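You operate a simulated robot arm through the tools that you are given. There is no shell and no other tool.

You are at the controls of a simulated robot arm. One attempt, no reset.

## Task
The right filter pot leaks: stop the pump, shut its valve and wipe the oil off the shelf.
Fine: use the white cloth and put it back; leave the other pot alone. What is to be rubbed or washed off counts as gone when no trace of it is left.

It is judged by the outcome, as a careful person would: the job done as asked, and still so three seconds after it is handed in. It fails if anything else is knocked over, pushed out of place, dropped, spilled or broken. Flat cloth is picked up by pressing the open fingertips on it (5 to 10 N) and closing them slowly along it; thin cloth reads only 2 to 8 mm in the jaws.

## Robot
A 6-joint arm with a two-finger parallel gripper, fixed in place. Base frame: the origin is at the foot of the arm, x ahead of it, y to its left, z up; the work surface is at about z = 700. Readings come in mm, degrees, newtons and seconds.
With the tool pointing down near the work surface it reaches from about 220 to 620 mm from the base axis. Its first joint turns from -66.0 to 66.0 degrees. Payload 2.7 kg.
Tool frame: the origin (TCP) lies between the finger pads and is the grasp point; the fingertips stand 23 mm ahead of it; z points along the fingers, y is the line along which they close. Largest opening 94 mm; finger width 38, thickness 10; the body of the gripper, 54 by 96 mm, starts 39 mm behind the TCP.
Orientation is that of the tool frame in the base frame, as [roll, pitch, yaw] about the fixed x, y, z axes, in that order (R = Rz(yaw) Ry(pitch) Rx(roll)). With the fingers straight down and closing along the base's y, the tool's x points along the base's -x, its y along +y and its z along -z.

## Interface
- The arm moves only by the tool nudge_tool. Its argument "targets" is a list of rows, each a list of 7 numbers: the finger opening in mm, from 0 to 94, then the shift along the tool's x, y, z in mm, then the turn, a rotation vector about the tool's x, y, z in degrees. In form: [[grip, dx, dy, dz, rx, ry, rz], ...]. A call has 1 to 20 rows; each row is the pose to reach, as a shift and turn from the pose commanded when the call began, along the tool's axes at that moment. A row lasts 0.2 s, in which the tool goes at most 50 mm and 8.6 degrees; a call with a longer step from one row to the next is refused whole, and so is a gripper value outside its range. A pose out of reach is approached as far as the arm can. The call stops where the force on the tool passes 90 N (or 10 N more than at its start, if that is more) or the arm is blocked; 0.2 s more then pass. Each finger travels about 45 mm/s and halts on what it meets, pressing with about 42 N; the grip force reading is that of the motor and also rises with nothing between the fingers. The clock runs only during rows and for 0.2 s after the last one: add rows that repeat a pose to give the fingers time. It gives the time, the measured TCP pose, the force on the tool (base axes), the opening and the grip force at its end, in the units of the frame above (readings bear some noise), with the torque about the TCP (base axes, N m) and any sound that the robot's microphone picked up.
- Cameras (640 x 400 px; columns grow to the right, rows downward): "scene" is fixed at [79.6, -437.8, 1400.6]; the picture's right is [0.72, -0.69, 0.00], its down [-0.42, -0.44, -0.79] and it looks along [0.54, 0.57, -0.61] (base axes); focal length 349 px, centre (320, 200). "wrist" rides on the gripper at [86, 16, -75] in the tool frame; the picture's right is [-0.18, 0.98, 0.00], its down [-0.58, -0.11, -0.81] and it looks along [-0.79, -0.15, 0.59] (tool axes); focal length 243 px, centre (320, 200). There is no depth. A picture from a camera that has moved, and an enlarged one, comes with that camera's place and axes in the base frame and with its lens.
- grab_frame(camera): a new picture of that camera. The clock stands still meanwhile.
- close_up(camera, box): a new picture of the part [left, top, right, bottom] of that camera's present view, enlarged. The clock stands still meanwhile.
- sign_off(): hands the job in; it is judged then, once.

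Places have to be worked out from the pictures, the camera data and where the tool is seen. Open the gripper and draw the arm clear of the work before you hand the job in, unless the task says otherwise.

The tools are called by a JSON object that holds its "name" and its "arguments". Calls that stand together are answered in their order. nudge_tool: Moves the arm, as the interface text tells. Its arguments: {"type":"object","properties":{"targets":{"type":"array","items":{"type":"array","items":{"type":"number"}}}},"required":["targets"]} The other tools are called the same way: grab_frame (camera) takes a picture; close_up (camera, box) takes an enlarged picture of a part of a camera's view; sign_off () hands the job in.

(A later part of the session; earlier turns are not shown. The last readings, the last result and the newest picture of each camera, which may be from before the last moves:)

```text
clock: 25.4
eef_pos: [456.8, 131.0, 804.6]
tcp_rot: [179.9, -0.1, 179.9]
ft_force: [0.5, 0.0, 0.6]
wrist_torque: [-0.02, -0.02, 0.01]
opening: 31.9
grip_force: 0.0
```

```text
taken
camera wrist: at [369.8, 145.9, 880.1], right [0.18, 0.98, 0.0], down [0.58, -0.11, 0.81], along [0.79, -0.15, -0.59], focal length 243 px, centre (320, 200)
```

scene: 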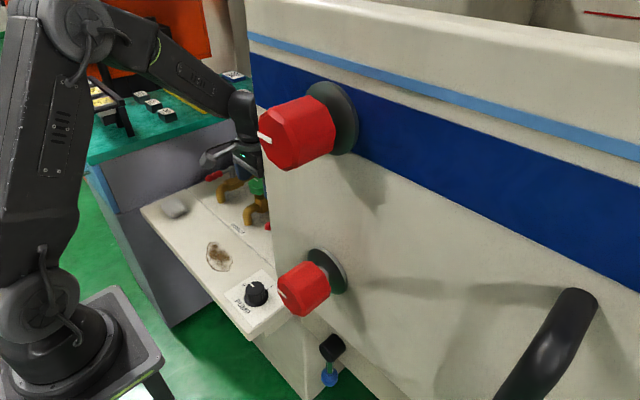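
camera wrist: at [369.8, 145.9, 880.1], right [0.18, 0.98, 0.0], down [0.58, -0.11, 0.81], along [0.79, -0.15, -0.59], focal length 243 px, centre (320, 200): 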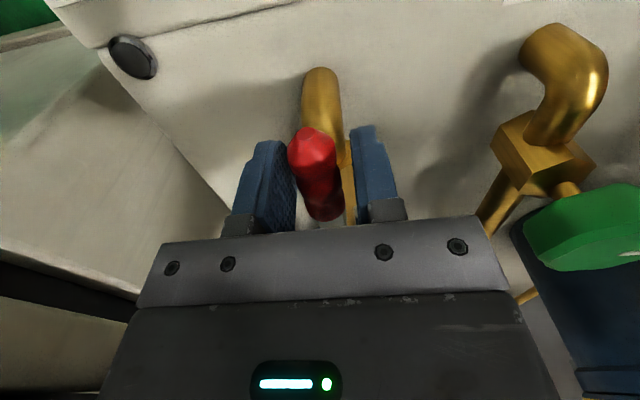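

Fingers straddle the handle without contact. I test the turning direction gently: 12 mm toward -y (clockwise seen from the tip), reading the force.

{"name": "nudge_tool", "arguments": {"targets": [[32, 0, -4, 0, 0, 0, 0], [32, 0, -8, 0, 0, 0, 0], [32, 0, -10, 0, 0, 0, 0], [32, 0, -12, 0, 0, 0, 0]]}}

{"name": "close_up", "arguments": {"camera": "wrist", "box": [220, 50, 420, 250]}}

```text
clock: 26.4
eef_pos: [456.4, 118.1, 803.7]
tcp_rot: [179.9, 0.0, 180.0]
ft_force: [-1.2, 3.5, -0.8]
wrist_torque: [-0.04, 0.02, 0.05]
opening: 33.5
grip_force: 1.7
```

```text
2.00 times, centred on (320, 150) of wrist
camera zoom: at [368.9, 132.8, 879.8], right [0.18, 0.98, 0.0], down [0.58, -0.11, 0.81], along [0.79, -0.15, -0.59], focal length 485 px, centre (320, 300)
```

zoom: 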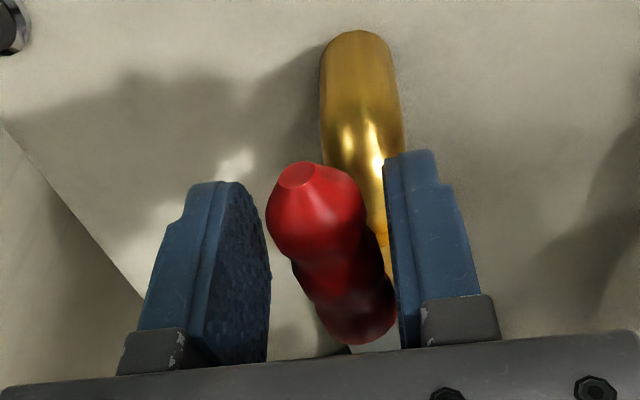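

Only 3.5 N so far, and the handle already seems to be swinging. I push another 10 mm the same way and check.

{"name": "nudge_tool", "arguments": {"targets": [[32, 0, -3, 0, 0, 0, 0], [32, 0, -6, 0, 0, 0, 0], [32, 0, -8, 0, 0, 0, 0], [32, 0, -10, 0, 0, 0, 0]]}}

{"name": "close_up", "arguments": {"camera": "wrist", "box": [220, 50, 420, 250]}}

```text
clock: 27.4
eef_pos: [455.4, 107.0, 804.9]
tcp_rot: [179.9, 0.0, -180.0]
ft_force: [0.0, 3.3, 1.6]
wrist_torque: [0.04, 0.0, 0.04]
opening: 33.1
grip_force: 1.3
```

```text
2.00 times, centred on (320, 150) of wrist
camera zoom: at [368.6, 122.1, 880.0], right [0.18, 0.98, 0.0], down [0.58, -0.11, 0.81], along [0.79, -0.15, -0.59], focal length 485 px, centre (320, 300)
```

zoom: 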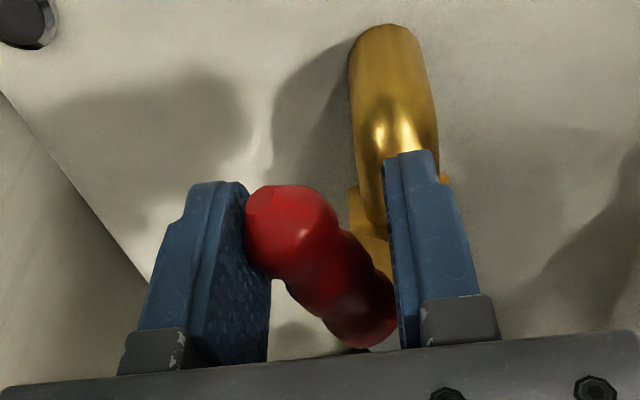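

The lever swings freely toward -y (about 19° so far). I now follow its arc about the pivot (519,128.5), turning the tool with it, up to about 64°.

{"name": "nudge_tool", "arguments": {"targets": [[32, 0, 0, 0, 0, 0, -8], [32, -6.8, -6.3, 0, 0, 0, -16], [32, -10.5, -13, 0, 0, 0, -24], [32, -14.3, -18.3, 0, 0, 0, -32], [32, -19.4, -24, 0, 0, 0, -40], [32, -26, -29.6, 0, 0, 0, -48], [32, -33.3, -34.3, 0, 0, 0, -56], [32, -41.2, -37.8, 0, 0, 0, -64]]}}

{"name": "grab_frame", "arguments": {"camera": "wrist"}}

```text
clock: 29.2
eef_pos: [494.7, 69.5, 804.6]
tcp_rot: [179.9, 0.0, -115.8]
ft_force: [-2.3, 1.1, 0.7]
wrist_torque: [0.01, 0.03, -0.03]
opening: 32.7
grip_force: 1.1
```

```text
taken
camera wrist: at [443.2, -2.3, 879.5], right [-0.8, 0.59, 0.0], down [0.35, 0.47, 0.81], along [0.48, 0.65, -0.59], focal length 243 px, centre (320, 200)
```

wrist: 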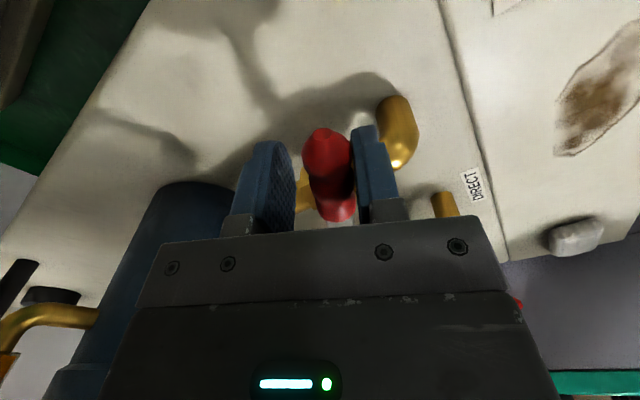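

The lever follows well (about 64°) with no resistance. I continue to ~88°, turning the tool a bit less to keep the camera clear of the column.

{"name": "nudge_tool", "arguments": {"targets": [[34, -2.7, -10.1, 0, 0, 0, -6], [34, -5.4, -18.4, 0, 0, 0, -12], [34, -9.1, -26.3, 0, 0, 0, -16], [34, -9.1, -26.3, 0, 0, 0, -16]]}}

{"name": "grab_frame", "arguments": {"camera": "wrist"}}

```text
clock: 30.2
eef_pos: [523.9, 66.4, 804.7]
tcp_rot: [179.9, 0.0, -100.0]
ft_force: [-5.4, -2.2, 1.5]
wrist_torque: [0.04, 0.05, 0.18]
opening: 36.8
grip_force: 2.7
```

```text
taken
camera wrist: at [493.5, -17.6, 880.1], right [-0.94, 0.35, 0.0], down [0.21, 0.55, 0.81], along [0.28, 0.76, -0.59], focal length 243 px, centre (320, 200)
```

wrist: 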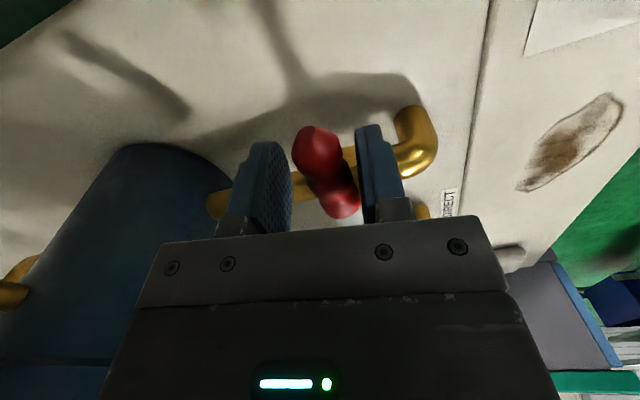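

The lever is nearly across the pipe. I push 4 mm further to see whether it meets its stop.

{"name": "nudge_tool", "arguments": {"targets": [[34, -0.3, -2, 0, 0, 0, 0], [34, -0.7, -4, 0, 0, 0, 0], [34, -0.7, -4, 0, 0, 0, 0]]}}

{"name": "close_up", "arguments": {"camera": "wrist", "box": [200, 60, 460, 240]}}

```text
clock: 31.0
eef_pos: [525.9, 66.5, 804.2]
tcp_rot: [179.7, 0.0, -99.9]
ft_force: [-19.2, -1.6, 4.3]
wrist_torque: [0.07, 0.14, 0.43]
opening: 42.0
grip_force: 9.0
```

```text
2.22 times, centred on (330, 150) of wrist
camera zoom: at [496.5, -17.4, 879.4], right [-0.94, 0.35, 0.0], down [0.21, 0.55, 0.81], along [0.28, 0.76, -0.59], focal length 539 px, centre (298, 311)
```

zoom: 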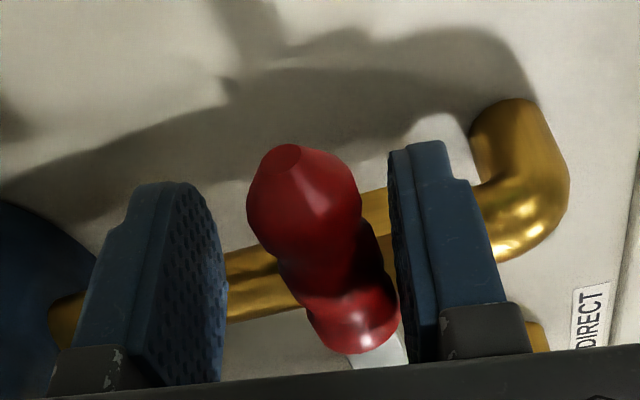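

The force rises to 19 N and the fingers get pushed apart: the lever is at its stop, across the pipe. I ease off, open, and lift straight up to check that it stays.

{"name": "nudge_tool", "arguments": {"targets": [[44, 0.5, 3, 0, 0, 0, 0], [56, 0.5, 3, 0, 0, 0, 0], [56, 0.5, 3, -30, 0, 0, 0], [56, 0.5, 3, -75, 0, 0, 0], [56, 0.5, 3, -120, 0, 0, 8], [56, 0.5, 3, -160, 0, 0, 16], [56, 0.5, 3, -180, 0, 0, 24], [56, 0.5, 3, -180, 0, 0, 32]]}}

{"name": "grab_frame", "arguments": {"camera": "wrist"}}

```text
clock: 32.8
eef_pos: [523.3, 64.3, 984.8]
tcp_rot: [179.9, 0.0, -132.2]
ft_force: [-0.1, -0.3, -0.6]
wrist_torque: [0.0, 0.04, 0.0]
opening: 55.9
grip_force: 0.1
```

```text
taken
camera wrist: at [454.1, 10.4, 1059.9], right [-0.61, 0.8, 0.0], down [0.47, 0.36, 0.81], along [0.64, 0.49, -0.59], focal length 243 px, centre (320, 200)
```

wrist: 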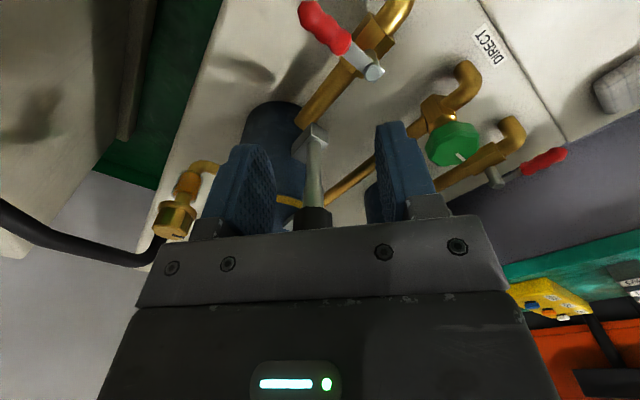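

The valve lever is now square across the pipe (pivot (520,129), tip toward (519,49)) and stays there. Next the cloth, which I place at about x 306–358, y 459–535; I move the arm across at safe height to view it.

{"name": "nudge_tool", "arguments": {"targets": [[56, -11.5, 40.4, 0, 0, 0, 4.8], [56, -23, 80.8, 0, 0, 0, 9.6], [56, -34.5, 121.2, 0, 0, 0, 14.4], [56, -46, 161.6, 0, 0, 0, 19.2], [70, -57.5, 202, 10, 0, 0, 24], [94, -69, 242.4, 25, 0, 0, 28.8], [94, -80.5, 282.8, 40, 0, 0, 33.6], [94, -92, 323.2, 55, 0, 0, 38.4], [94, -103.5, 363.6, 70, 0, 0, 43.2], [94, -115, 404, 85, 0, 0, 48], [94, -115, 404, 85, 0, 0, 48]]}}

{"name": "grab_frame", "arguments": {"camera": "wrist"}}

{"name": "grab_frame", "arguments": {"camera": "scene"}}

```text
clock: 35.2
eef_pos: [300.7, 422.5, 897.2]
tcp_rot: [179.9, 0.0, 180.0]
ft_force: [0.3, -0.4, 0.1]
wrist_torque: [-0.03, -0.02, -0.01]
opening: 94.0
grip_force: 0.1
```

```text
taken
camera wrist: at [214.1, 437.3, 972.9], right [0.18, 0.98, 0.0], down [0.58, -0.11, 0.81], along [0.79, -0.15, -0.59], focal length 243 px, centre (320, 200)
```

wrist: 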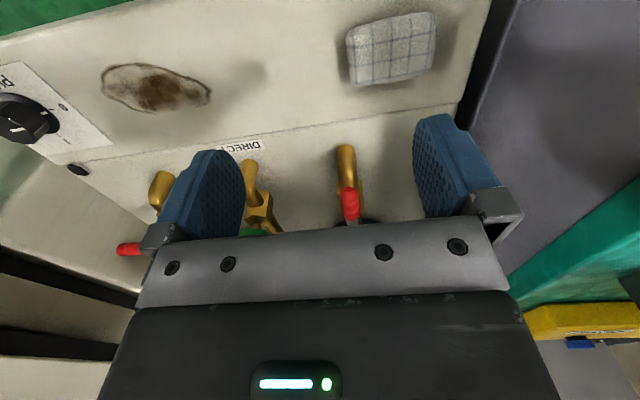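

```text
taken
```

scene: 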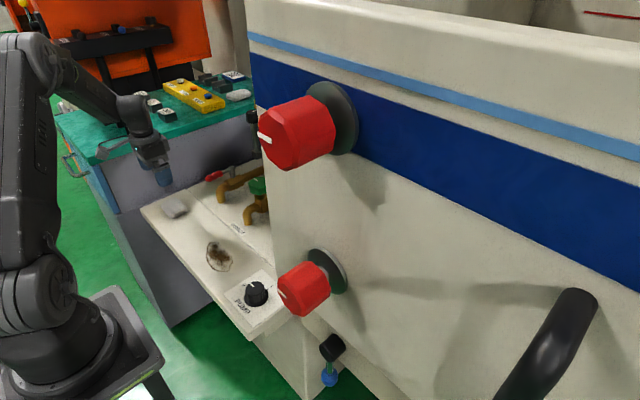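

The cloth is a checked pad on the shelf's left end; the green bench's edge runs close by at y≈550, z≈910. I zoom in on the cloth and the stain before choosing the grasp.

{"name": "close_up", "arguments": {"camera": "wrist", "box": [320, 0, 520, 120]}}

{"name": "close_up", "arguments": {"camera": "wrist", "box": [0, 30, 260, 200]}}

{"name": "close_up", "arguments": {"camera": "scene", "box": [80, 90, 260, 240]}}

```text
3.20 times, centred on (420, 60) of wrist
camera zoom: at [214.1, 437.3, 972.9], right [0.18, 0.98, 0.0], down [0.58, -0.11, 0.81], along [0.79, -0.15, -0.59], focal length 776 px, centre (0, 648)
```

zoom: 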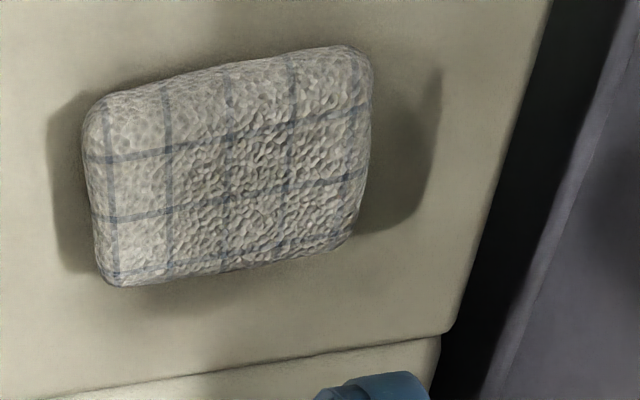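

```text
2.35 times, centred on (130, 115) of wrist
camera zoom: at [214.1, 437.3, 972.9], right [0.18, 0.98, 0.0], down [0.58, -0.11, 0.81], along [0.79, -0.15, -0.59], focal length 571 px, centre (767, 400)
```

zoom: 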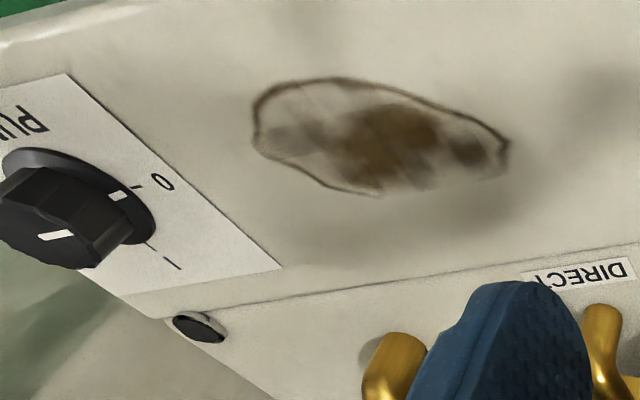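

```text
2.67 times, centred on (170, 165) of scene
camera zoom: at [79.6, -437.8, 1400.6], right [0.72, -0.69, 0.0], down [-0.42, -0.44, -0.79], along [0.54, 0.57, -0.61], focal length 930 px, centre (720, 293)
```

zoom: 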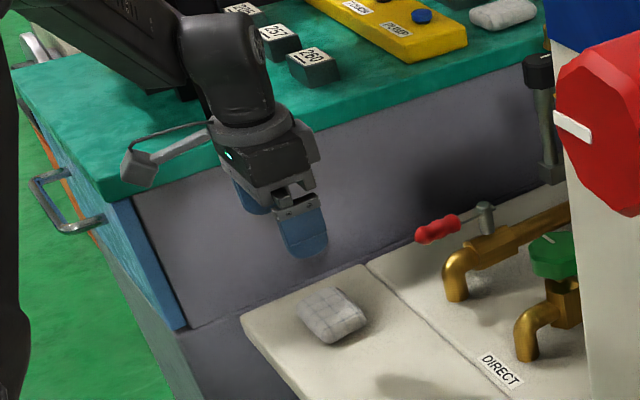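

The pad measures about x 307–362, y 448–526, centre (334.5,487). I will grasp it closing along x, with the camera turned to the -y side away from the bench, and first hover at z≈830.

{"name": "nudge_tool", "arguments": {"targets": [[94, -3, 6, 6, 0, 0, -8.2], [94, -6, 12, 12, 0, 0, -16.4], [94, -9, 18, 18, 0, 0, -24.6], [94, -12, 24, 24, 0, 0, -32.8], [94, -15, 30, 30, 0, 0, -41], [94, -18, 36, 36, 0, 0, -49.2], [94, -21, 42, 42, 0, 0, -57.4], [94, -24, 48, 48, 0, 0, -65.6], [94, -27, 54, 54, 0, 0, -73.8], [94, -30, 60, 60, 0, 0, -82], [94, -33.8, 64.5, 67, 0, 0, -90], [94, -33.8, 64.5, 67, 0, 0, -90]]}}

{"name": "grab_frame", "arguments": {"camera": "wrist"}}

{"name": "close_up", "arguments": {"camera": "scene", "box": [80, 90, 260, 240]}}

```text
clock: 37.8
eef_pos: [336.7, 486.4, 832.1]
tcp_rot: [180.0, 0.2, -89.9]
ft_force: [0.3, 0.4, 0.2]
wrist_torque: [0.0, 0.01, 0.0]
opening: 93.9
grip_force: 0.1
```

```text
taken
camera wrist: at [319.9, 397.8, 907.7], right [-0.98, 0.18, 0.0], down [0.11, 0.58, 0.81], along [0.15, 0.79, -0.59], focal length 243 px, centre (320, 200)
```

wrist: 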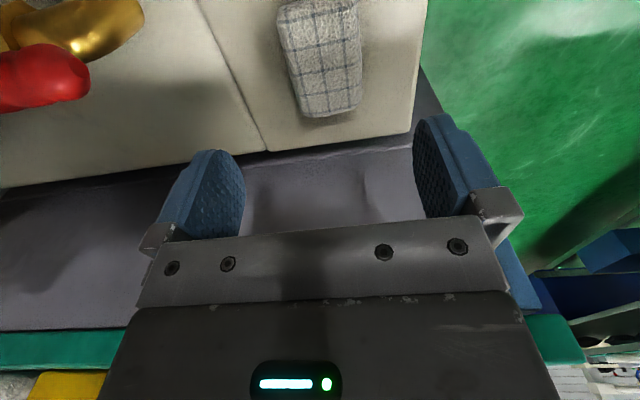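

```text
2.67 times, centred on (170, 165) of scene
camera zoom: at [79.6, -437.8, 1400.6], right [0.72, -0.69, 0.0], down [-0.42, -0.44, -0.79], along [0.54, 0.57, -0.61], focal length 930 px, centre (720, 293)
```

zoom: 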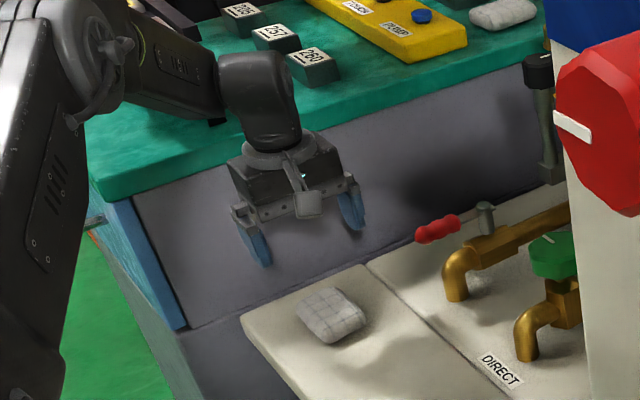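

The pad lies centred at about (333,487), 3–4 mm off. I correct and descend with open fingers either side of it, then feel for the shelf.

{"name": "nudge_tool", "arguments": {"targets": [[94, 0, 3.5, 20, 0, 0, 0], [94, 0, 3.5, 55, 0, 0, 0], [94, 0, 3.5, 85, 0, 0, 0], [94, 0, 3.5, 95, 0, 0, 0], [94, 0, 3.5, 98, 0, 0, 0], [94, 0, 3.5, 98, 0, 0, 0]]}}

{"name": "grab_frame", "arguments": {"camera": "wrist"}}

{"name": "close_up", "arguments": {"camera": "scene", "box": [110, 130, 250, 240]}}

```text
clock: 39.2
eef_pos: [332.0, 485.8, 733.4]
tcp_rot: [179.9, 0.1, -89.9]
ft_force: [-0.2, 0.1, 0.9]
wrist_torque: [0.0, -0.04, 0.02]
opening: 93.9
grip_force: 0.1
```

```text
taken
camera wrist: at [315.8, 398.6, 809.1], right [-0.98, 0.18, 0.0], down [0.11, 0.58, 0.81], along [0.15, 0.79, -0.59], focal length 243 px, centre (320, 200)
```

wrist: 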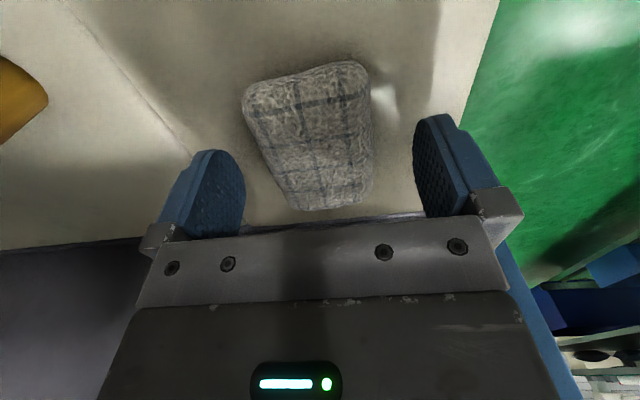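

```text
3.64 times, centred on (180, 185) of scene
camera zoom: at [79.6, -437.8, 1400.6], right [0.72, -0.69, 0.0], down [-0.42, -0.44, -0.79], along [0.54, 0.57, -0.61], focal length 1268 px, centre (829, 254)
```

zoom: 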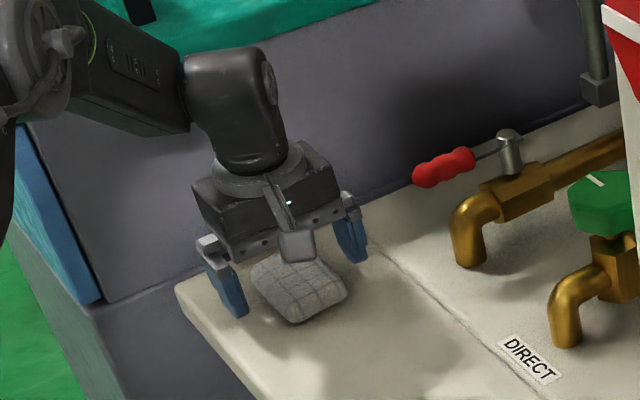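

Fingers straddle the pad with tips at z≈710, no contact. I feel downward gently for the shelf height.

{"name": "nudge_tool", "arguments": {"targets": [[94, 0, 0, 2, 0, 0, 0], [94, 0, 0, 4, 0, 0, 0]]}}

```text
clock: 39.8
eef_pos: [332.1, 486.9, 730.3]
tcp_rot: [180.0, 0.1, -90.0]
ft_force: [0.5, 0.1, 0.6]
wrist_torque: [-0.01, -0.01, 0.0]
opening: 94.1
grip_force: 0.1
```

No contact yet with the tips at about z=707. I go 3 mm further in small steps.

{"name": "nudge_tool", "arguments": {"targets": [[94, 0, 0, 1.5, 0, 0, 0], [94, 0, 0, 3, 0, 0, 0]]}}

```text
clock: 40.4
eef_pos: [330.4, 486.2, 727.5]
tcp_rot: [179.9, 0.3, -90.1]
ft_force: [0.2, -0.2, -0.1]
wrist_torque: [0.02, -0.01, -0.01]
opening: 94.1
grip_force: 0.1
```

Still free with tips at about z=704.5; another 2 mm.

{"name": "nudge_tool", "arguments": {"targets": [[94, 0, 0, 1, 0, 0, 0], [94, 0, 0, 2, 0, 0, 0]]}}

```text
clock: 41.0
eef_pos: [332.4, 485.4, 727.0]
tcp_rot: [180.0, 0.1, -90.0]
ft_force: [0.0, -1.1, 0.4]
wrist_torque: [0.02, -0.01, 0.0]
opening: 94.0
grip_force: 0.1
```

Still no contact; 2 mm more.

{"name": "nudge_tool", "arguments": {"targets": [[94, 0, 0, 1, 0, 0, 0], [94, 0, 0, 2, 0, 0, 0]]}}

```text
clock: 41.6
eef_pos: [331.1, 486.7, 724.2]
tcp_rot: [-180.0, 0.1, -90.1]
ft_force: [-0.3, -0.4, 0.8]
wrist_torque: [0.02, 0.0, 0.01]
opening: 94.1
grip_force: 0.1
```

Tips at about z=701; the work surface is about 700. One more millimetre or two.

{"name": "nudge_tool", "arguments": {"targets": [[94, 0, 0, 0.8, 0, 0, 0], [94, 0, 0, 1.6, 0, 0, 0]]}}

```text
clock: 42.2
eef_pos: [331.7, 486.8, 722.8]
tcp_rot: [-180.0, 0.0, -90.1]
ft_force: [-1.8, -4.3, 6.4]
wrist_torque: [-0.24, -0.31, -0.26]
opening: 93.2
grip_force: 0.0
```

Contact (6.4 N) puts the shelf at z≈700. I raise 6 mm so the pad's underside will stick out below the fingertips, then close slowly on it.

{"name": "nudge_tool", "arguments": {"targets": [[94, 0, 1, -6, 0, 0, 0], [84, 0, 1, -6, 0, 0, 0], [74, 0, 1, -6, 0, 0, 0], [64, 0, 1, -6, 0, 0, 0], [56, 0, 1, -6, 0, 0, 0], [50, 0, 1, -6, 0, 0, 0], [44, 0, 1, -6, 0, 0, 0], [38, 0, 1, -6, 0, 0, 0], [32, 0, 1, -6, 0, 0, 0], [32, 0, 1, -6, 0, 0, 0]]}}

{"name": "grab_frame", "arguments": {"camera": "wrist"}}

{"name": "close_up", "arguments": {"camera": "scene", "box": [110, 130, 250, 240]}}

```text
clock: 44.4
eef_pos: [329.6, 487.3, 728.7]
tcp_rot: [180.0, 0.1, -90.0]
ft_force: [-0.2, -0.6, 0.5]
wrist_torque: [0.0, 0.03, 0.02]
opening: 56.9
grip_force: 42.5
```

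```text
taken
camera wrist: at [314.2, 399.1, 804.2], right [-0.98, 0.18, 0.0], down [0.11, 0.58, 0.81], along [0.15, 0.79, -0.59], focal length 243 px, centre (320, 200)
```

wrist: 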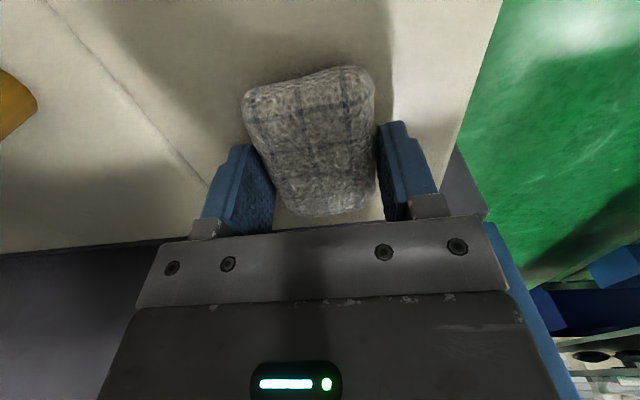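

```text
3.64 times, centred on (180, 185) of scene
camera zoom: at [79.6, -437.8, 1400.6], right [0.72, -0.69, 0.0], down [-0.42, -0.44, -0.79], along [0.54, 0.57, -0.61], focal length 1268 px, centre (829, 254)
```

zoom: 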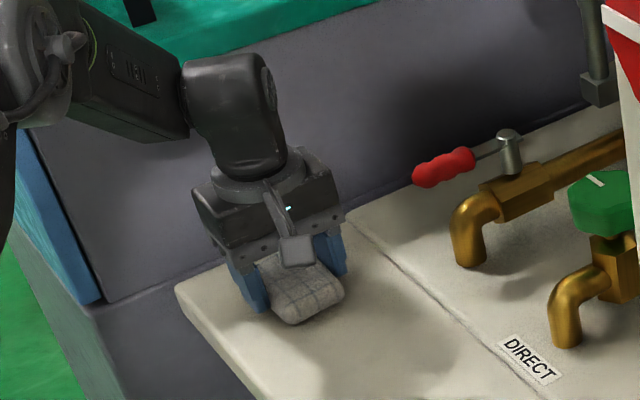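

The pad is held firmly (57 mm, 42 N). I lift it 40 mm and look before carrying it to the stain.

{"name": "nudge_tool", "arguments": {"targets": [[32, 0, 0, -10, 0, 0, 0], [32, 0, 0, -25, 0, 0, 0], [32, 0, 0, -40, 0, 0, 0], [32, 0, 0, -40, 0, 0, 0]]}}

{"name": "grab_frame", "arguments": {"camera": "wrist"}}

{"name": "close_up", "arguments": {"camera": "scene", "box": [110, 130, 250, 240]}}

```text
clock: 45.4
eef_pos: [329.5, 487.5, 767.6]
tcp_rot: [-179.9, 0.1, -90.0]
ft_force: [-0.3, -0.4, -0.2]
wrist_torque: [-0.01, -0.01, 0.03]
opening: 32.2
grip_force: 0.0
```

```text
taken
camera wrist: at [314.1, 398.3, 843.2], right [-0.98, 0.18, 0.0], down [0.11, 0.58, 0.81], along [0.15, 0.79, -0.59], focal length 243 px, centre (320, 200)
```

wrist: 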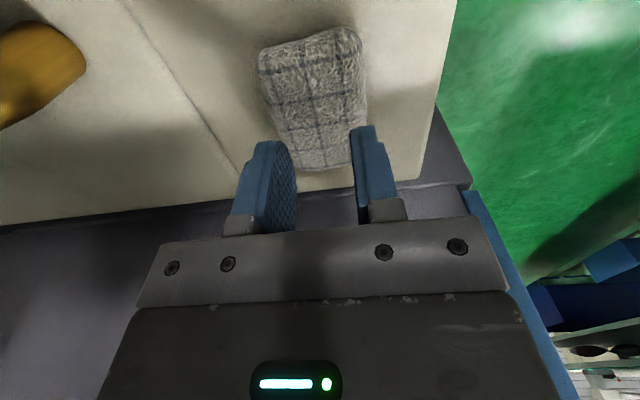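

```text
3.64 times, centred on (180, 185) of scene
camera zoom: at [79.6, -437.8, 1400.6], right [0.72, -0.69, 0.0], down [-0.42, -0.44, -0.79], along [0.54, 0.57, -0.61], focal length 1268 px, centre (829, 254)
```

zoom: 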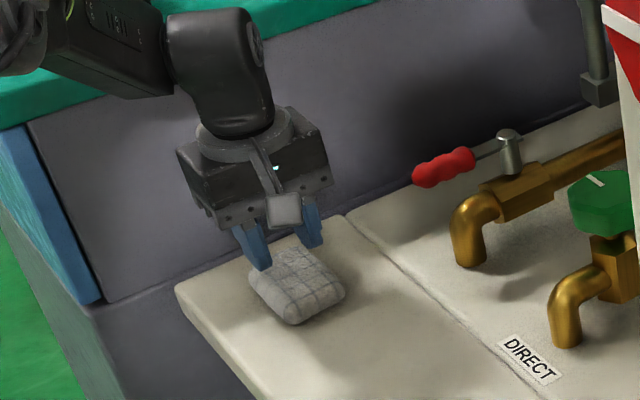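

The pad slipped out: I had only its rounded upper half. I reopen and regrip lower, with the tips just above the shelf so the pads close on its widest part.

{"name": "nudge_tool", "arguments": {"targets": [[50, 0, 0, 0, 0, 0, 0], [68, 0, 0, 0, 0, 0, 0], [86, 0, 0, 0, 0, 0, 0], [94, 0, 0, 0, 0, 0, 0], [94, 0, 0, 15, 0, 0, 0], [94, 0, 0, 30, 0, 0, 0], [94, 0, 0, 40, 0, 0, 0], [94, 0, 0, 44, 0, 0, 0], [94, 0, 0, 44, 0, 0, 0]]}}

{"name": "grab_frame", "arguments": {"camera": "wrist"}}

```text
clock: 47.4
eef_pos: [329.9, 486.6, 722.8]
tcp_rot: [179.9, 0.0, -90.0]
ft_force: [-0.3, -0.4, -0.1]
wrist_torque: [-0.02, -0.02, -0.01]
opening: 94.1
grip_force: 0.0
```

```text
taken
camera wrist: at [314.2, 398.8, 799.0], right [-0.98, 0.18, 0.0], down [0.11, 0.58, 0.81], along [0.15, 0.79, -0.59], focal length 243 px, centre (320, 200)
```

wrist: 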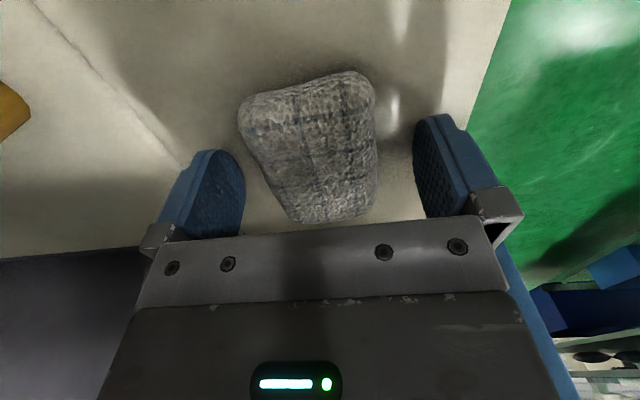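

Tips are just above the shelf. I close slowly and firmly, then hold.

{"name": "nudge_tool", "arguments": {"targets": [[84, 0, 0, 0, 0, 0, 0], [74, 0, 0, 0, 0, 0, 0], [66, 0, 0, 0, 0, 0, 0], [60, 0, 0, 0, 0, 0, 0], [56, 0, 0, 0, 0, 0, 0], [52, 0, 0, 0, 0, 0, 0], [46, 0, 0, 0, 0, 0, 0], [40, 0, 0, 0, 0, 0, 0], [34, 0, 0, 0, 0, 0, 0], [28, 0, 0, 0, 0, 0, 0], [28, 0, 0, 0, 0, 0, 0]]}}

{"name": "grab_frame", "arguments": {"camera": "wrist"}}

```text
clock: 49.8
eef_pos: [329.7, 486.2, 724.2]
tcp_rot: [180.0, 0.1, -89.9]
ft_force: [-0.1, -0.4, 0.6]
wrist_torque: [-0.02, -0.01, 0.0]
opening: 57.1
grip_force: 42.0
```

```text
taken
camera wrist: at [314.1, 398.7, 799.1], right [-0.98, 0.18, 0.0], down [0.11, 0.58, 0.81], along [0.15, 0.79, -0.59], focal length 243 px, centre (320, 200)
```

wrist: 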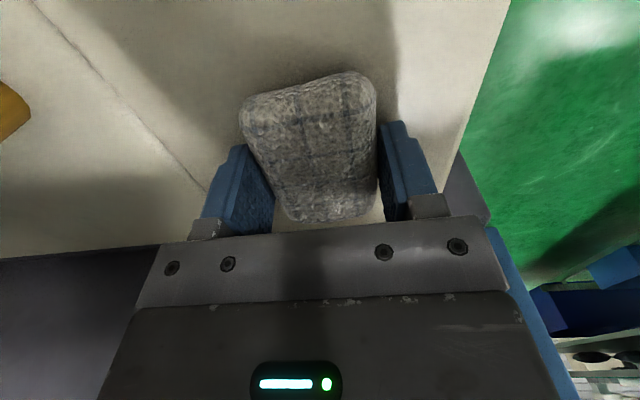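

Grip reads 57 mm and 42 N. I lift slowly 10 mm to test the hold.

{"name": "nudge_tool", "arguments": {"targets": [[28, 0, 0, -2, 0, 0, 0], [28, 0, 0, -4, 0, 0, 0], [28, 0, 0, -6, 0, 0, 0], [28, 0, 0, -8, 0, 0, 0], [28, 0, 0, -10, 0, 0, 0], [28, 0, 0, -10, 0, 0, 0]]}}

{"name": "grab_frame", "arguments": {"camera": "wrist"}}

{"name": "close_up", "arguments": {"camera": "scene", "box": [110, 130, 250, 240]}}

```text
clock: 51.2
eef_pos: [330.8, 486.3, 733.9]
tcp_rot: [-179.9, 0.1, -90.0]
ft_force: [-0.1, 0.2, -0.4]
wrist_torque: [0.04, 0.0, -0.01]
opening: 57.2
grip_force: 42.4
```

```text
taken
camera wrist: at [315.4, 398.5, 809.7], right [-0.98, 0.18, 0.0], down [0.11, 0.58, 0.81], along [0.15, 0.79, -0.59], focal length 243 px, centre (320, 200)
```

wrist: 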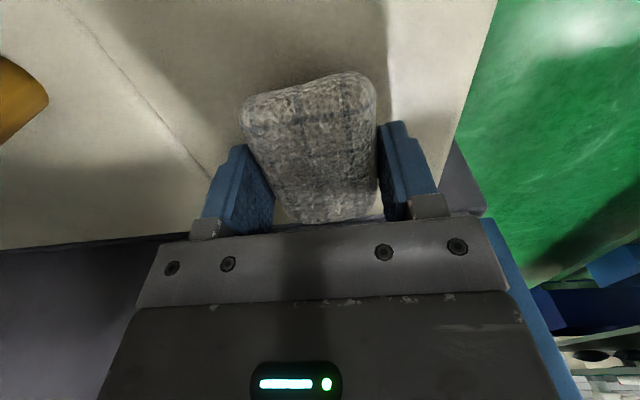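

```text
3.64 times, centred on (180, 185) of scene
camera zoom: at [79.6, -437.8, 1400.6], right [0.72, -0.69, 0.0], down [-0.42, -0.44, -0.79], along [0.54, 0.57, -0.61], focal length 1268 px, centre (829, 254)
```

zoom: 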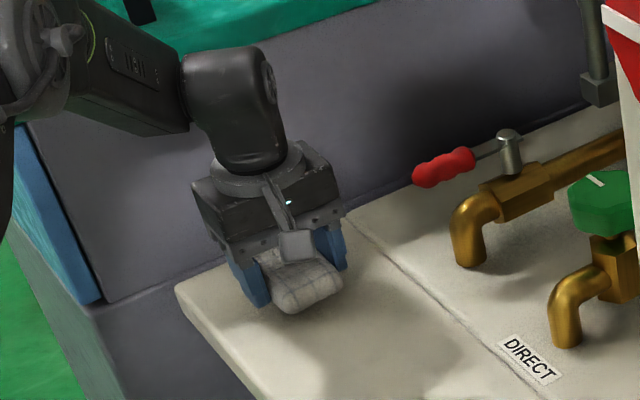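

The pad is lifted and held (57.2 mm). I carry it at z≈760 toward the stain's left part (y≈260).

{"name": "nudge_tool", "arguments": {"targets": [[28, 0, 0, -10, 0, 0, 0], [28, 8, 0, -20, 0, 0, 0], [28, 28, 0.5, -26, 0, 0, 0], [28, 55, 1, -26, 0, 0, 0], [28, 85, 1.5, -26, 0, 0, 0], [28, 115, 2, -26, 0, 0, 0], [28, 145, 2.6, -26, 0, 0, 0], [28, 175, 2.6, -26, 0, 0, 0], [28, 205, 2.6, -26, 0, 0, 0], [28, 220, 2.6, -26, 0, 0, 0], [28, 226.5, 2.6, -26, 0, 0, 0], [28, 226.5, 2.6, -26, 0, 0, 0]]}}

{"name": "grab_frame", "arguments": {"camera": "wrist"}}

{"name": "close_up", "arguments": {"camera": "scene", "box": [150, 170, 300, 310]}}

```text
clock: 53.8
eef_pos: [327.7, 259.5, 759.1]
tcp_rot: [180.0, 0.1, -90.1]
ft_force: [0.3, 0.4, -0.7]
wrist_torque: [0.0, 0.03, 0.01]
opening: 56.9
grip_force: 42.1
```

```text
taken
camera wrist: at [311.7, 171.5, 835.7], right [-0.98, 0.18, 0.0], down [0.11, 0.58, 0.81], along [0.15, 0.79, -0.59], focal length 243 px, centre (320, 200)
```

wrist: 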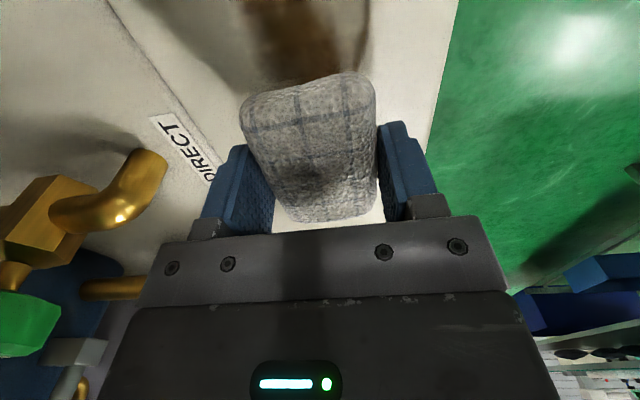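

```text
2.86 times, centred on (225, 240) of scene
camera zoom: at [79.6, -437.8, 1400.6], right [0.72, -0.69, 0.0], down [-0.42, -0.44, -0.79], along [0.54, 0.57, -0.61], focal length 996 px, centre (591, 86)
```

zoom: 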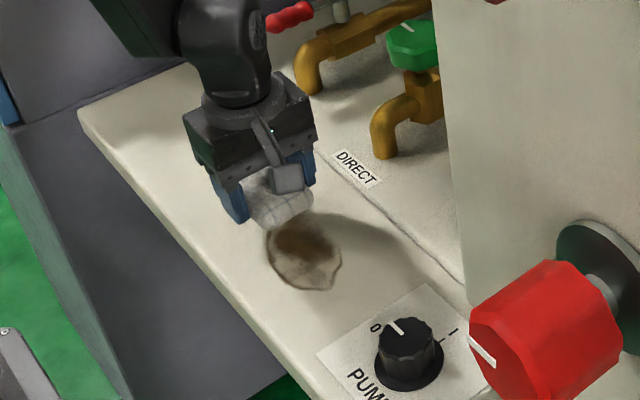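

The pad is over the left part of the stain. I lower it to the shelf and feel the contact.

{"name": "nudge_tool", "arguments": {"targets": [[28, 0, 0, 15, 0, 0, 0], [28, 0, 0, 28, 0, 0, 0], [28, 0, 0, 33, 0, 0, 0], [28, 0, 0, 35, 0, 0, 0], [28, 0, 0, 35, 0, 0, 0]]}}

```text
clock: 55.0
eef_pos: [328.0, 260.5, 724.6]
tcp_rot: [180.0, 0.1, -90.1]
ft_force: [0.0, -0.9, -1.1]
wrist_torque: [0.0, -0.01, 0.01]
opening: 57.0
grip_force: 41.4
```

No contact yet at TCP z≈724.6; I go down 1.5 mm more.

{"name": "nudge_tool", "arguments": {"targets": [[28, 0, 0, 0.8, 0, 0, 0], [28, 0, 0, 1.5, 0, 0, 0], [28, 0, 0, 1.5, 0, 0, 0]]}}

```text
clock: 55.8
eef_pos: [327.6, 260.6, 724.2]
tcp_rot: [180.0, 0.1, -90.1]
ft_force: [-3.0, -2.6, 12.2]
wrist_torque: [-0.07, 0.03, -0.02]
opening: 57.2
grip_force: 42.5
```

Contact with 12 N. I now wipe in strokes along y at x≈328, 314 and 342, covering the whole stain.

{"name": "nudge_tool", "arguments": {"targets": [[28, 16, 0, 0, 0, 0, 0], [28, 32, 0, 0, 0, 0, 0], [28, 48, 0, 0, 0, 0, 0], [28, 64, 0, 0, 0, 0, 0], [28, 82, 0, 0, 0, 0, 0], [28, 82, 14, 0, 0, 0, 0], [28, 66, 14, 0, 0, 0, 0], [28, 50, 14, 0, 0, 0, 0], [28, 34, 14, 0, 0, 0, 0], [28, 18, 14, 0, 0, 0, 0], [28, 2, 14, 0, 0, 0, 0], [28, -6, 14, 0, 0, 0, 0], [28, -6, 0, 0, 0, 0, 0], [28, -6, -14, 0, 0, 0, 0], [28, 10, -14, 0, 0, 0, 0], [28, 26, -14, 0, 0, 0, 0], [28, 42, -14, 0, 0, 0, 0], [28, 58, -14, 0, 0, 0, 0], [28, 74, -14, 0, 0, 0, 0], [28, 82, -14, 0, 0, 0, 0]]}}

{"name": "close_up", "arguments": {"camera": "scene", "box": [150, 170, 300, 310]}}

{"name": "grab_frame", "arguments": {"camera": "wrist"}}

```text
clock: 60.0
eef_pos: [339.8, 176.6, 724.3]
tcp_rot: [179.9, 0.1, -90.0]
ft_force: [-0.4, 0.0, -0.1]
wrist_torque: [0.02, 0.02, 0.03]
opening: 57.0
grip_force: 42.1
```

```text
2.86 times, centred on (225, 240) of scene
camera zoom: at [79.6, -437.8, 1400.6], right [0.72, -0.69, 0.0], down [-0.42, -0.44, -0.79], along [0.54, 0.57, -0.61], focal length 996 px, centre (591, 86)
```

zoom: 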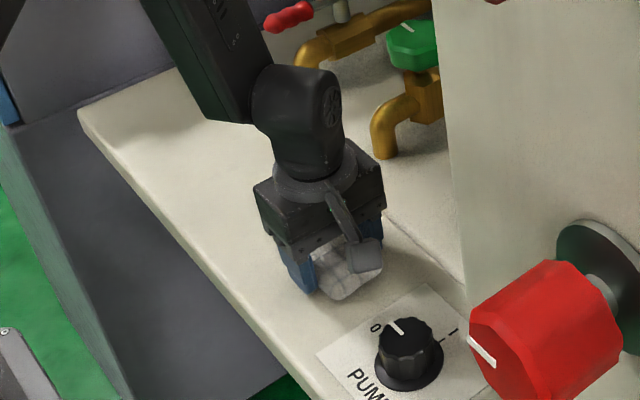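

```text
taken
camera wrist: at [325.2, 89.2, 799.1], right [-0.98, 0.18, 0.0], down [0.11, 0.58, 0.81], along [0.15, 0.79, -0.59], focal length 243 px, centre (320, 200)
```

wrist: 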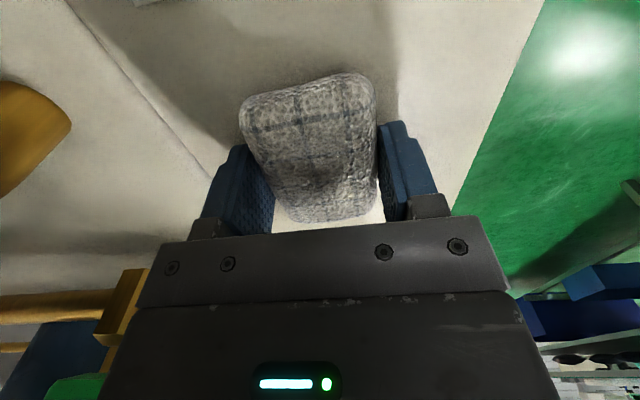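

Most of the stain is gone, but the contact force has faded to zero. I press down again by about a millimetre to restore contact, and check the force.

{"name": "nudge_tool", "arguments": {"targets": [[28, 0, 0, 0.6, 0, 0, 0], [28, 0, 0, 1.2, 0, 0, 0], [28, 0, 0, 1.2, 0, 0, 0]]}}

```text
clock: 60.8
eef_pos: [342.4, 177.9, 723.5]
tcp_rot: [180.0, 0.0, -90.0]
ft_force: [-11.8, -9.1, 40.4]
wrist_torque: [-0.1, 0.18, 0.01]
opening: 56.9
grip_force: 41.9
```

That's 40 N, too much. I back off by 0.7 mm.

{"name": "nudge_tool", "arguments": {"targets": [[28, 0, 0, -0.7, 0, 0, 0], [28, 0, 0, -0.7, 0, 0, 0]]}}

```text
clock: 61.4
eef_pos: [342.3, 177.6, 722.8]
tcp_rot: [-179.9, 0.1, -89.8]
ft_force: [-8.9, -9.6, 36.0]
wrist_torque: [-0.28, 0.25, -0.01]
opening: 57.0
grip_force: 42.2
```

Still 36 N; back off another 0.6 mm.

{"name": "nudge_tool", "arguments": {"targets": [[28, 0, 0, -0.6, 0, 0, 0], [28, 0, 0, -0.6, 0, 0, 0]]}}

```text
clock: 62.0
eef_pos: [341.4, 179.0, 724.3]
tcp_rot: [180.0, 0.2, -89.9]
ft_force: [0.7, -2.3, 4.8]
wrist_torque: [-0.1, 0.06, -0.02]
opening: 56.9
grip_force: 42.1
```

Now about 5 N, good. I repeat the strokes the other way round, with a touch more pressure, at x≈342, 328 and 314.

{"name": "nudge_tool", "arguments": {"targets": [[28, -16, 0, 0.2, 0, 0, 0], [28, -32, 0, 0.2, 0, 0, 0], [28, -48, 0, 0.2, 0, 0, 0], [28, -64, 0, 0.2, 0, 0, 0], [28, -80, 0, 0.2, 0, 0, 0], [28, -90, 0, 0.2, 0, 0, 0], [28, -90, 14, 0.2, 0, 0, 0], [28, -74, 14, 0.2, 0, 0, 0], [28, -58, 14, 0.2, 0, 0, 0], [28, -42, 14, 0.2, 0, 0, 0], [28, -26, 14, 0.2, 0, 0, 0], [28, -10, 14, 0.2, 0, 0, 0], [28, 0, 14, 0.2, 0, 0, 0], [28, 0, 28, 0.2, 0, 0, 0], [28, -16, 28, 0.2, 0, 0, 0], [28, -32, 28, 0.2, 0, 0, 0], [28, -48, 28, 0.2, 0, 0, 0], [28, -64, 28, 0.2, 0, 0, 0], [28, -80, 28, 0.2, 0, 0, 0], [28, -90, 28, 0.2, 0, 0, 0]]}}

{"name": "close_up", "arguments": {"camera": "scene", "box": [150, 170, 300, 310]}}

```text
clock: 66.2
eef_pos: [314.2, 267.1, 722.3]
tcp_rot: [180.0, 0.1, -90.0]
ft_force: [0.4, -10.1, 21.6]
wrist_torque: [-0.1, 0.0, 0.04]
opening: 56.8
grip_force: 42.0
```

```text
2.86 times, centred on (225, 240) of scene
camera zoom: at [79.4, -438.2, 1400.5], right [0.72, -0.69, 0.0], down [-0.42, -0.44, -0.79], along [0.54, 0.57, -0.61], focal length 996 px, centre (591, 86)
```

zoom: 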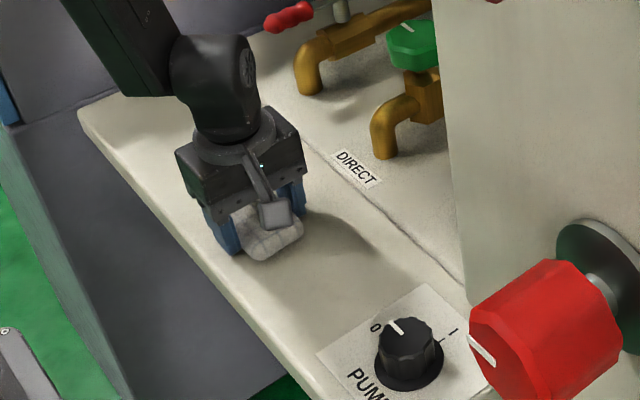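

The area looks clean from here. I lift the pad and move it toward its home spot, then inspect the shelf without the arm in the way.

{"name": "nudge_tool", "arguments": {"targets": [[28, 0, 0, -10, 0, 0, 0], [28, 0, 0, -25, 0, 0, 0], [28, -10, -4, -38, 0, 0, 0], [28, -35, -8, -38, 0, 0, 0], [28, -65, -12, -38, 0, 0, 0], [28, -95, -16, -38, 0, 0, 0], [28, -125, -16, -38, 0, 0, 0], [28, -155, -16, -38, 0, 0, 0], [28, -185, -16, -38, 0, 0, 0], [28, -205, -16, -38, 0, 0, 0], [28, -205, -16, -38, 0, 0, 0]]}}

{"name": "close_up", "arguments": {"camera": "scene", "box": [180, 220, 270, 290]}}

{"name": "close_up", "arguments": {"camera": "scene", "box": [110, 130, 290, 320]}}

```text
clock: 68.6
eef_pos: [329.0, 472.6, 761.5]
tcp_rot: [-180.0, 0.0, -89.9]
ft_force: [0.1, 0.8, 0.2]
wrist_torque: [-0.04, -0.02, -0.01]
opening: 56.9
grip_force: 42.3
```

```text
5.71 times, centred on (225, 255) of scene
camera zoom: at [79.6, -437.8, 1400.6], right [0.72, -0.69, 0.0], down [-0.42, -0.44, -0.79], along [0.54, 0.57, -0.61], focal length 1992 px, centre (863, -114)
```

zoom: 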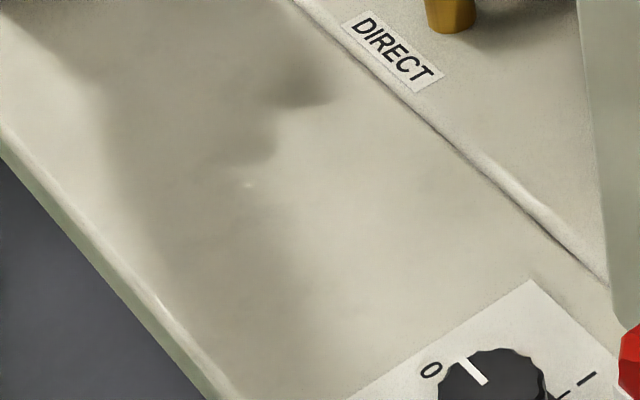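

```text
2.11 times, centred on (200, 225) of scene
camera zoom: at [79.6, -437.8, 1400.6], right [0.72, -0.69, 0.0], down [-0.42, -0.44, -0.79], along [0.54, 0.57, -0.61], focal length 734 px, centre (573, 147)
```

zoom: 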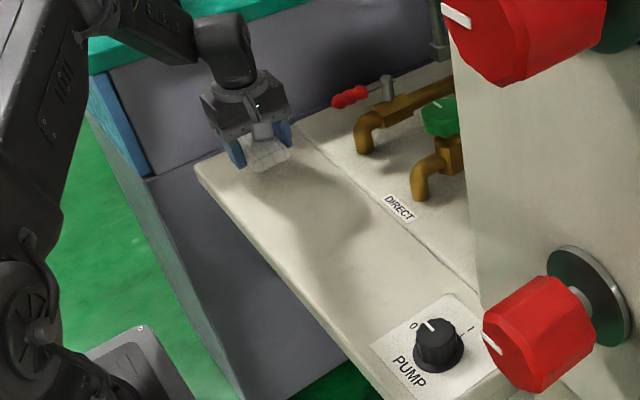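

No stain is visible, but the arm's shadow lies over the area. I carry the pad up to the earlier viewpoint (250,150,1000) to inspect the wiped area with the wrist camera.

{"name": "nudge_tool", "arguments": {"targets": [[28, 29.3, 7.2, -21.7, 0, 0, 8.2], [28, 58.6, 14.4, -43.4, 0, 0, 16.4], [28, 88, 21.5, -65, 0, 0, 24.6], [28, 117.3, 28.7, -86.7, 0, 0, 32.8], [28, 146.6, 35.9, -108.4, 0, 0, 41], [28, 176, 43.1, -130, 0, 0, 49.2], [28, 205.3, 50.3, -151.8, 0, 0, 57.4], [28, 234.6, 57.5, -173.5, 0, 0, 65.6], [28, 264, 64.6, -195, 0, 0, 73.8], [28, 293.3, 71.8, -216.8, 0, 0, 82], [28, 322.6, 79, -238.5, 0, 0, 90], [28, 322.6, 79, -238.5, 0, 0, 90]]}}

{"name": "grab_frame", "arguments": {"camera": "wrist"}}

{"name": "close_up", "arguments": {"camera": "wrist", "box": [300, 0, 460, 100]}}

{"name": "close_up", "arguments": {"camera": "scene", "box": [180, 220, 270, 290]}}

```text
clock: 71.2
eef_pos: [250.8, 148.6, 1001.3]
tcp_rot: [179.8, 0.0, 180.0]
ft_force: [0.1, 0.9, 0.2]
wrist_torque: [0.03, -0.03, 0.0]
opening: 57.0
grip_force: 42.2
```

```text
taken
camera wrist: at [164.7, 164.0, 1076.4], right [0.19, 0.98, 0.0], down [0.58, -0.11, 0.81], along [0.79, -0.15, -0.59], focal length 243 px, centre (320, 200)
```

wrist: 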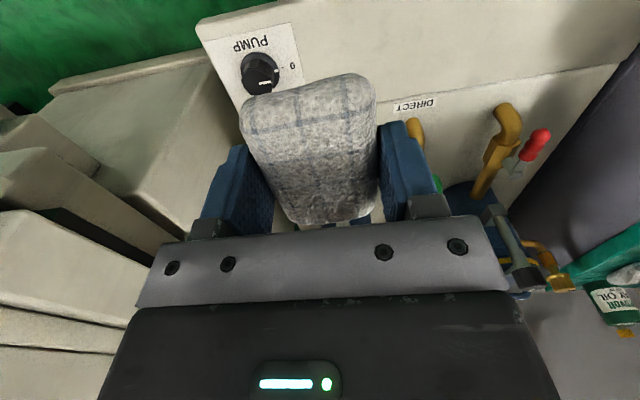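

```text
4.00 times, centred on (380, 50) of wrist
camera zoom: at [164.7, 164.0, 1076.4], right [0.19, 0.98, 0.0], down [0.58, -0.11, 0.81], along [0.79, -0.15, -0.59], focal length 970 px, centre (80, 800)
```

zoom: 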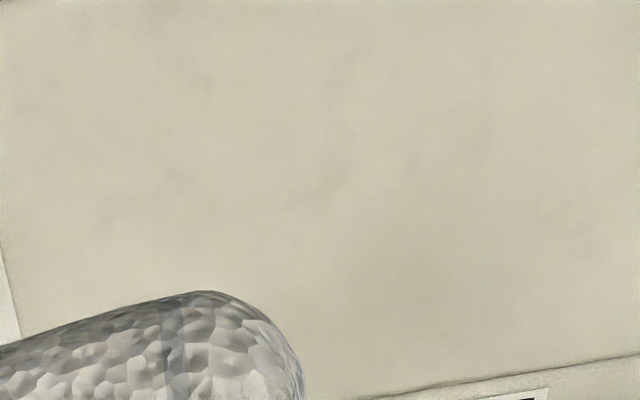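

```text
5.71 times, centred on (225, 255) of scene
camera zoom: at [79.6, -437.8, 1400.6], right [0.72, -0.69, 0.0], down [-0.42, -0.44, -0.79], along [0.54, 0.57, -0.61], focal length 1992 px, centre (863, -114)
```

zoom: 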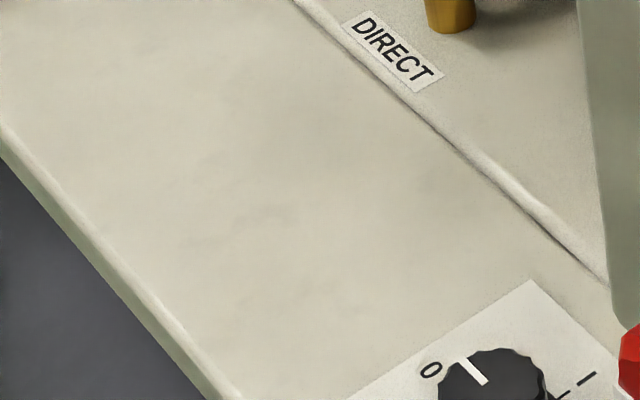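

The area looks clean apart from very faint blotches that could be paint or residue. I zoom in harder on them and compare with the rest of the shelf.

{"name": "close_up", "arguments": {"camera": "scene", "box": [200, 235, 240, 280]}}

{"name": "close_up", "arguments": {"camera": "wrist", "box": [330, 15, 430, 80]}}

{"name": "close_up", "arguments": {"camera": "wrist", "box": [440, 0, 600, 90]}}

```text
8.89 times, centred on (220, 258) of scene
camera zoom: at [79.6, -437.8, 1400.6], right [0.72, -0.69, 0.0], down [-0.42, -0.44, -0.79], along [0.54, 0.57, -0.61], focal length 3098 px, centre (1209, -311)
```

zoom: 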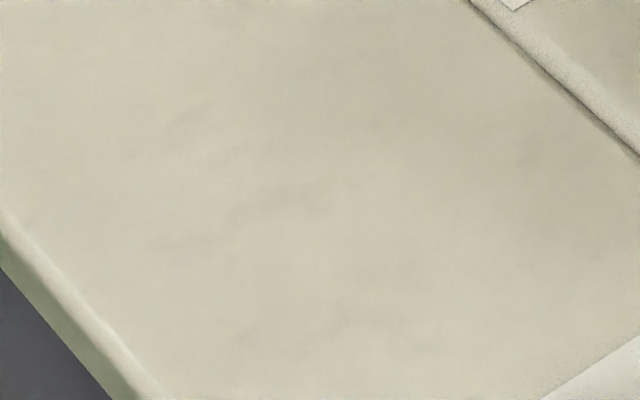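

```text
6.15 times, centred on (380, 48) of wrist
camera zoom: at [164.7, 164.0, 1076.4], right [0.19, 0.98, 0.0], down [0.58, -0.11, 0.81], along [0.79, -0.15, -0.59], focal length 1493 px, centre (-49, 1138)
```

zoom: 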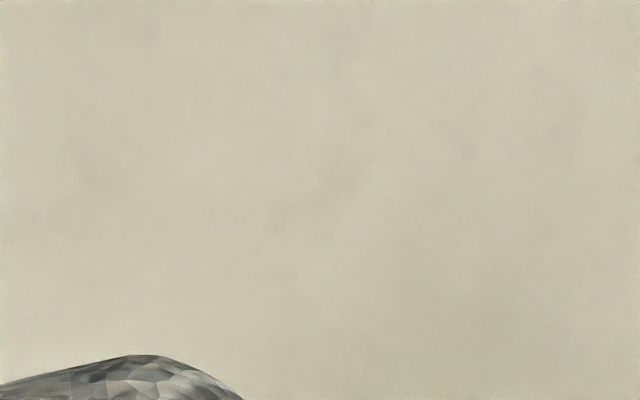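

```text
4.00 times, centred on (520, 45) of wrist
camera zoom: at [164.7, 164.0, 1076.4], right [0.19, 0.98, 0.0], down [0.58, -0.11, 0.81], along [0.79, -0.15, -0.59], focal length 970 px, centre (-480, 820)
```

zoom: 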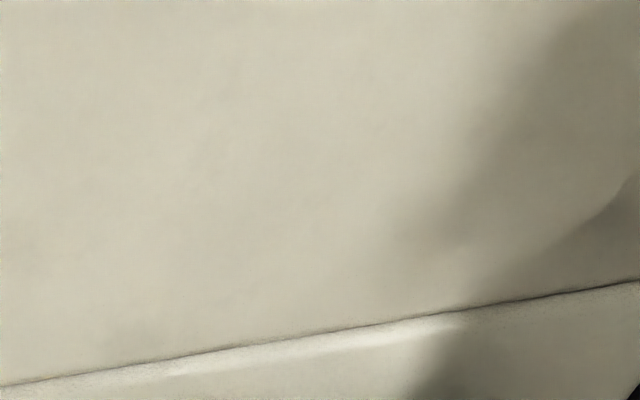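

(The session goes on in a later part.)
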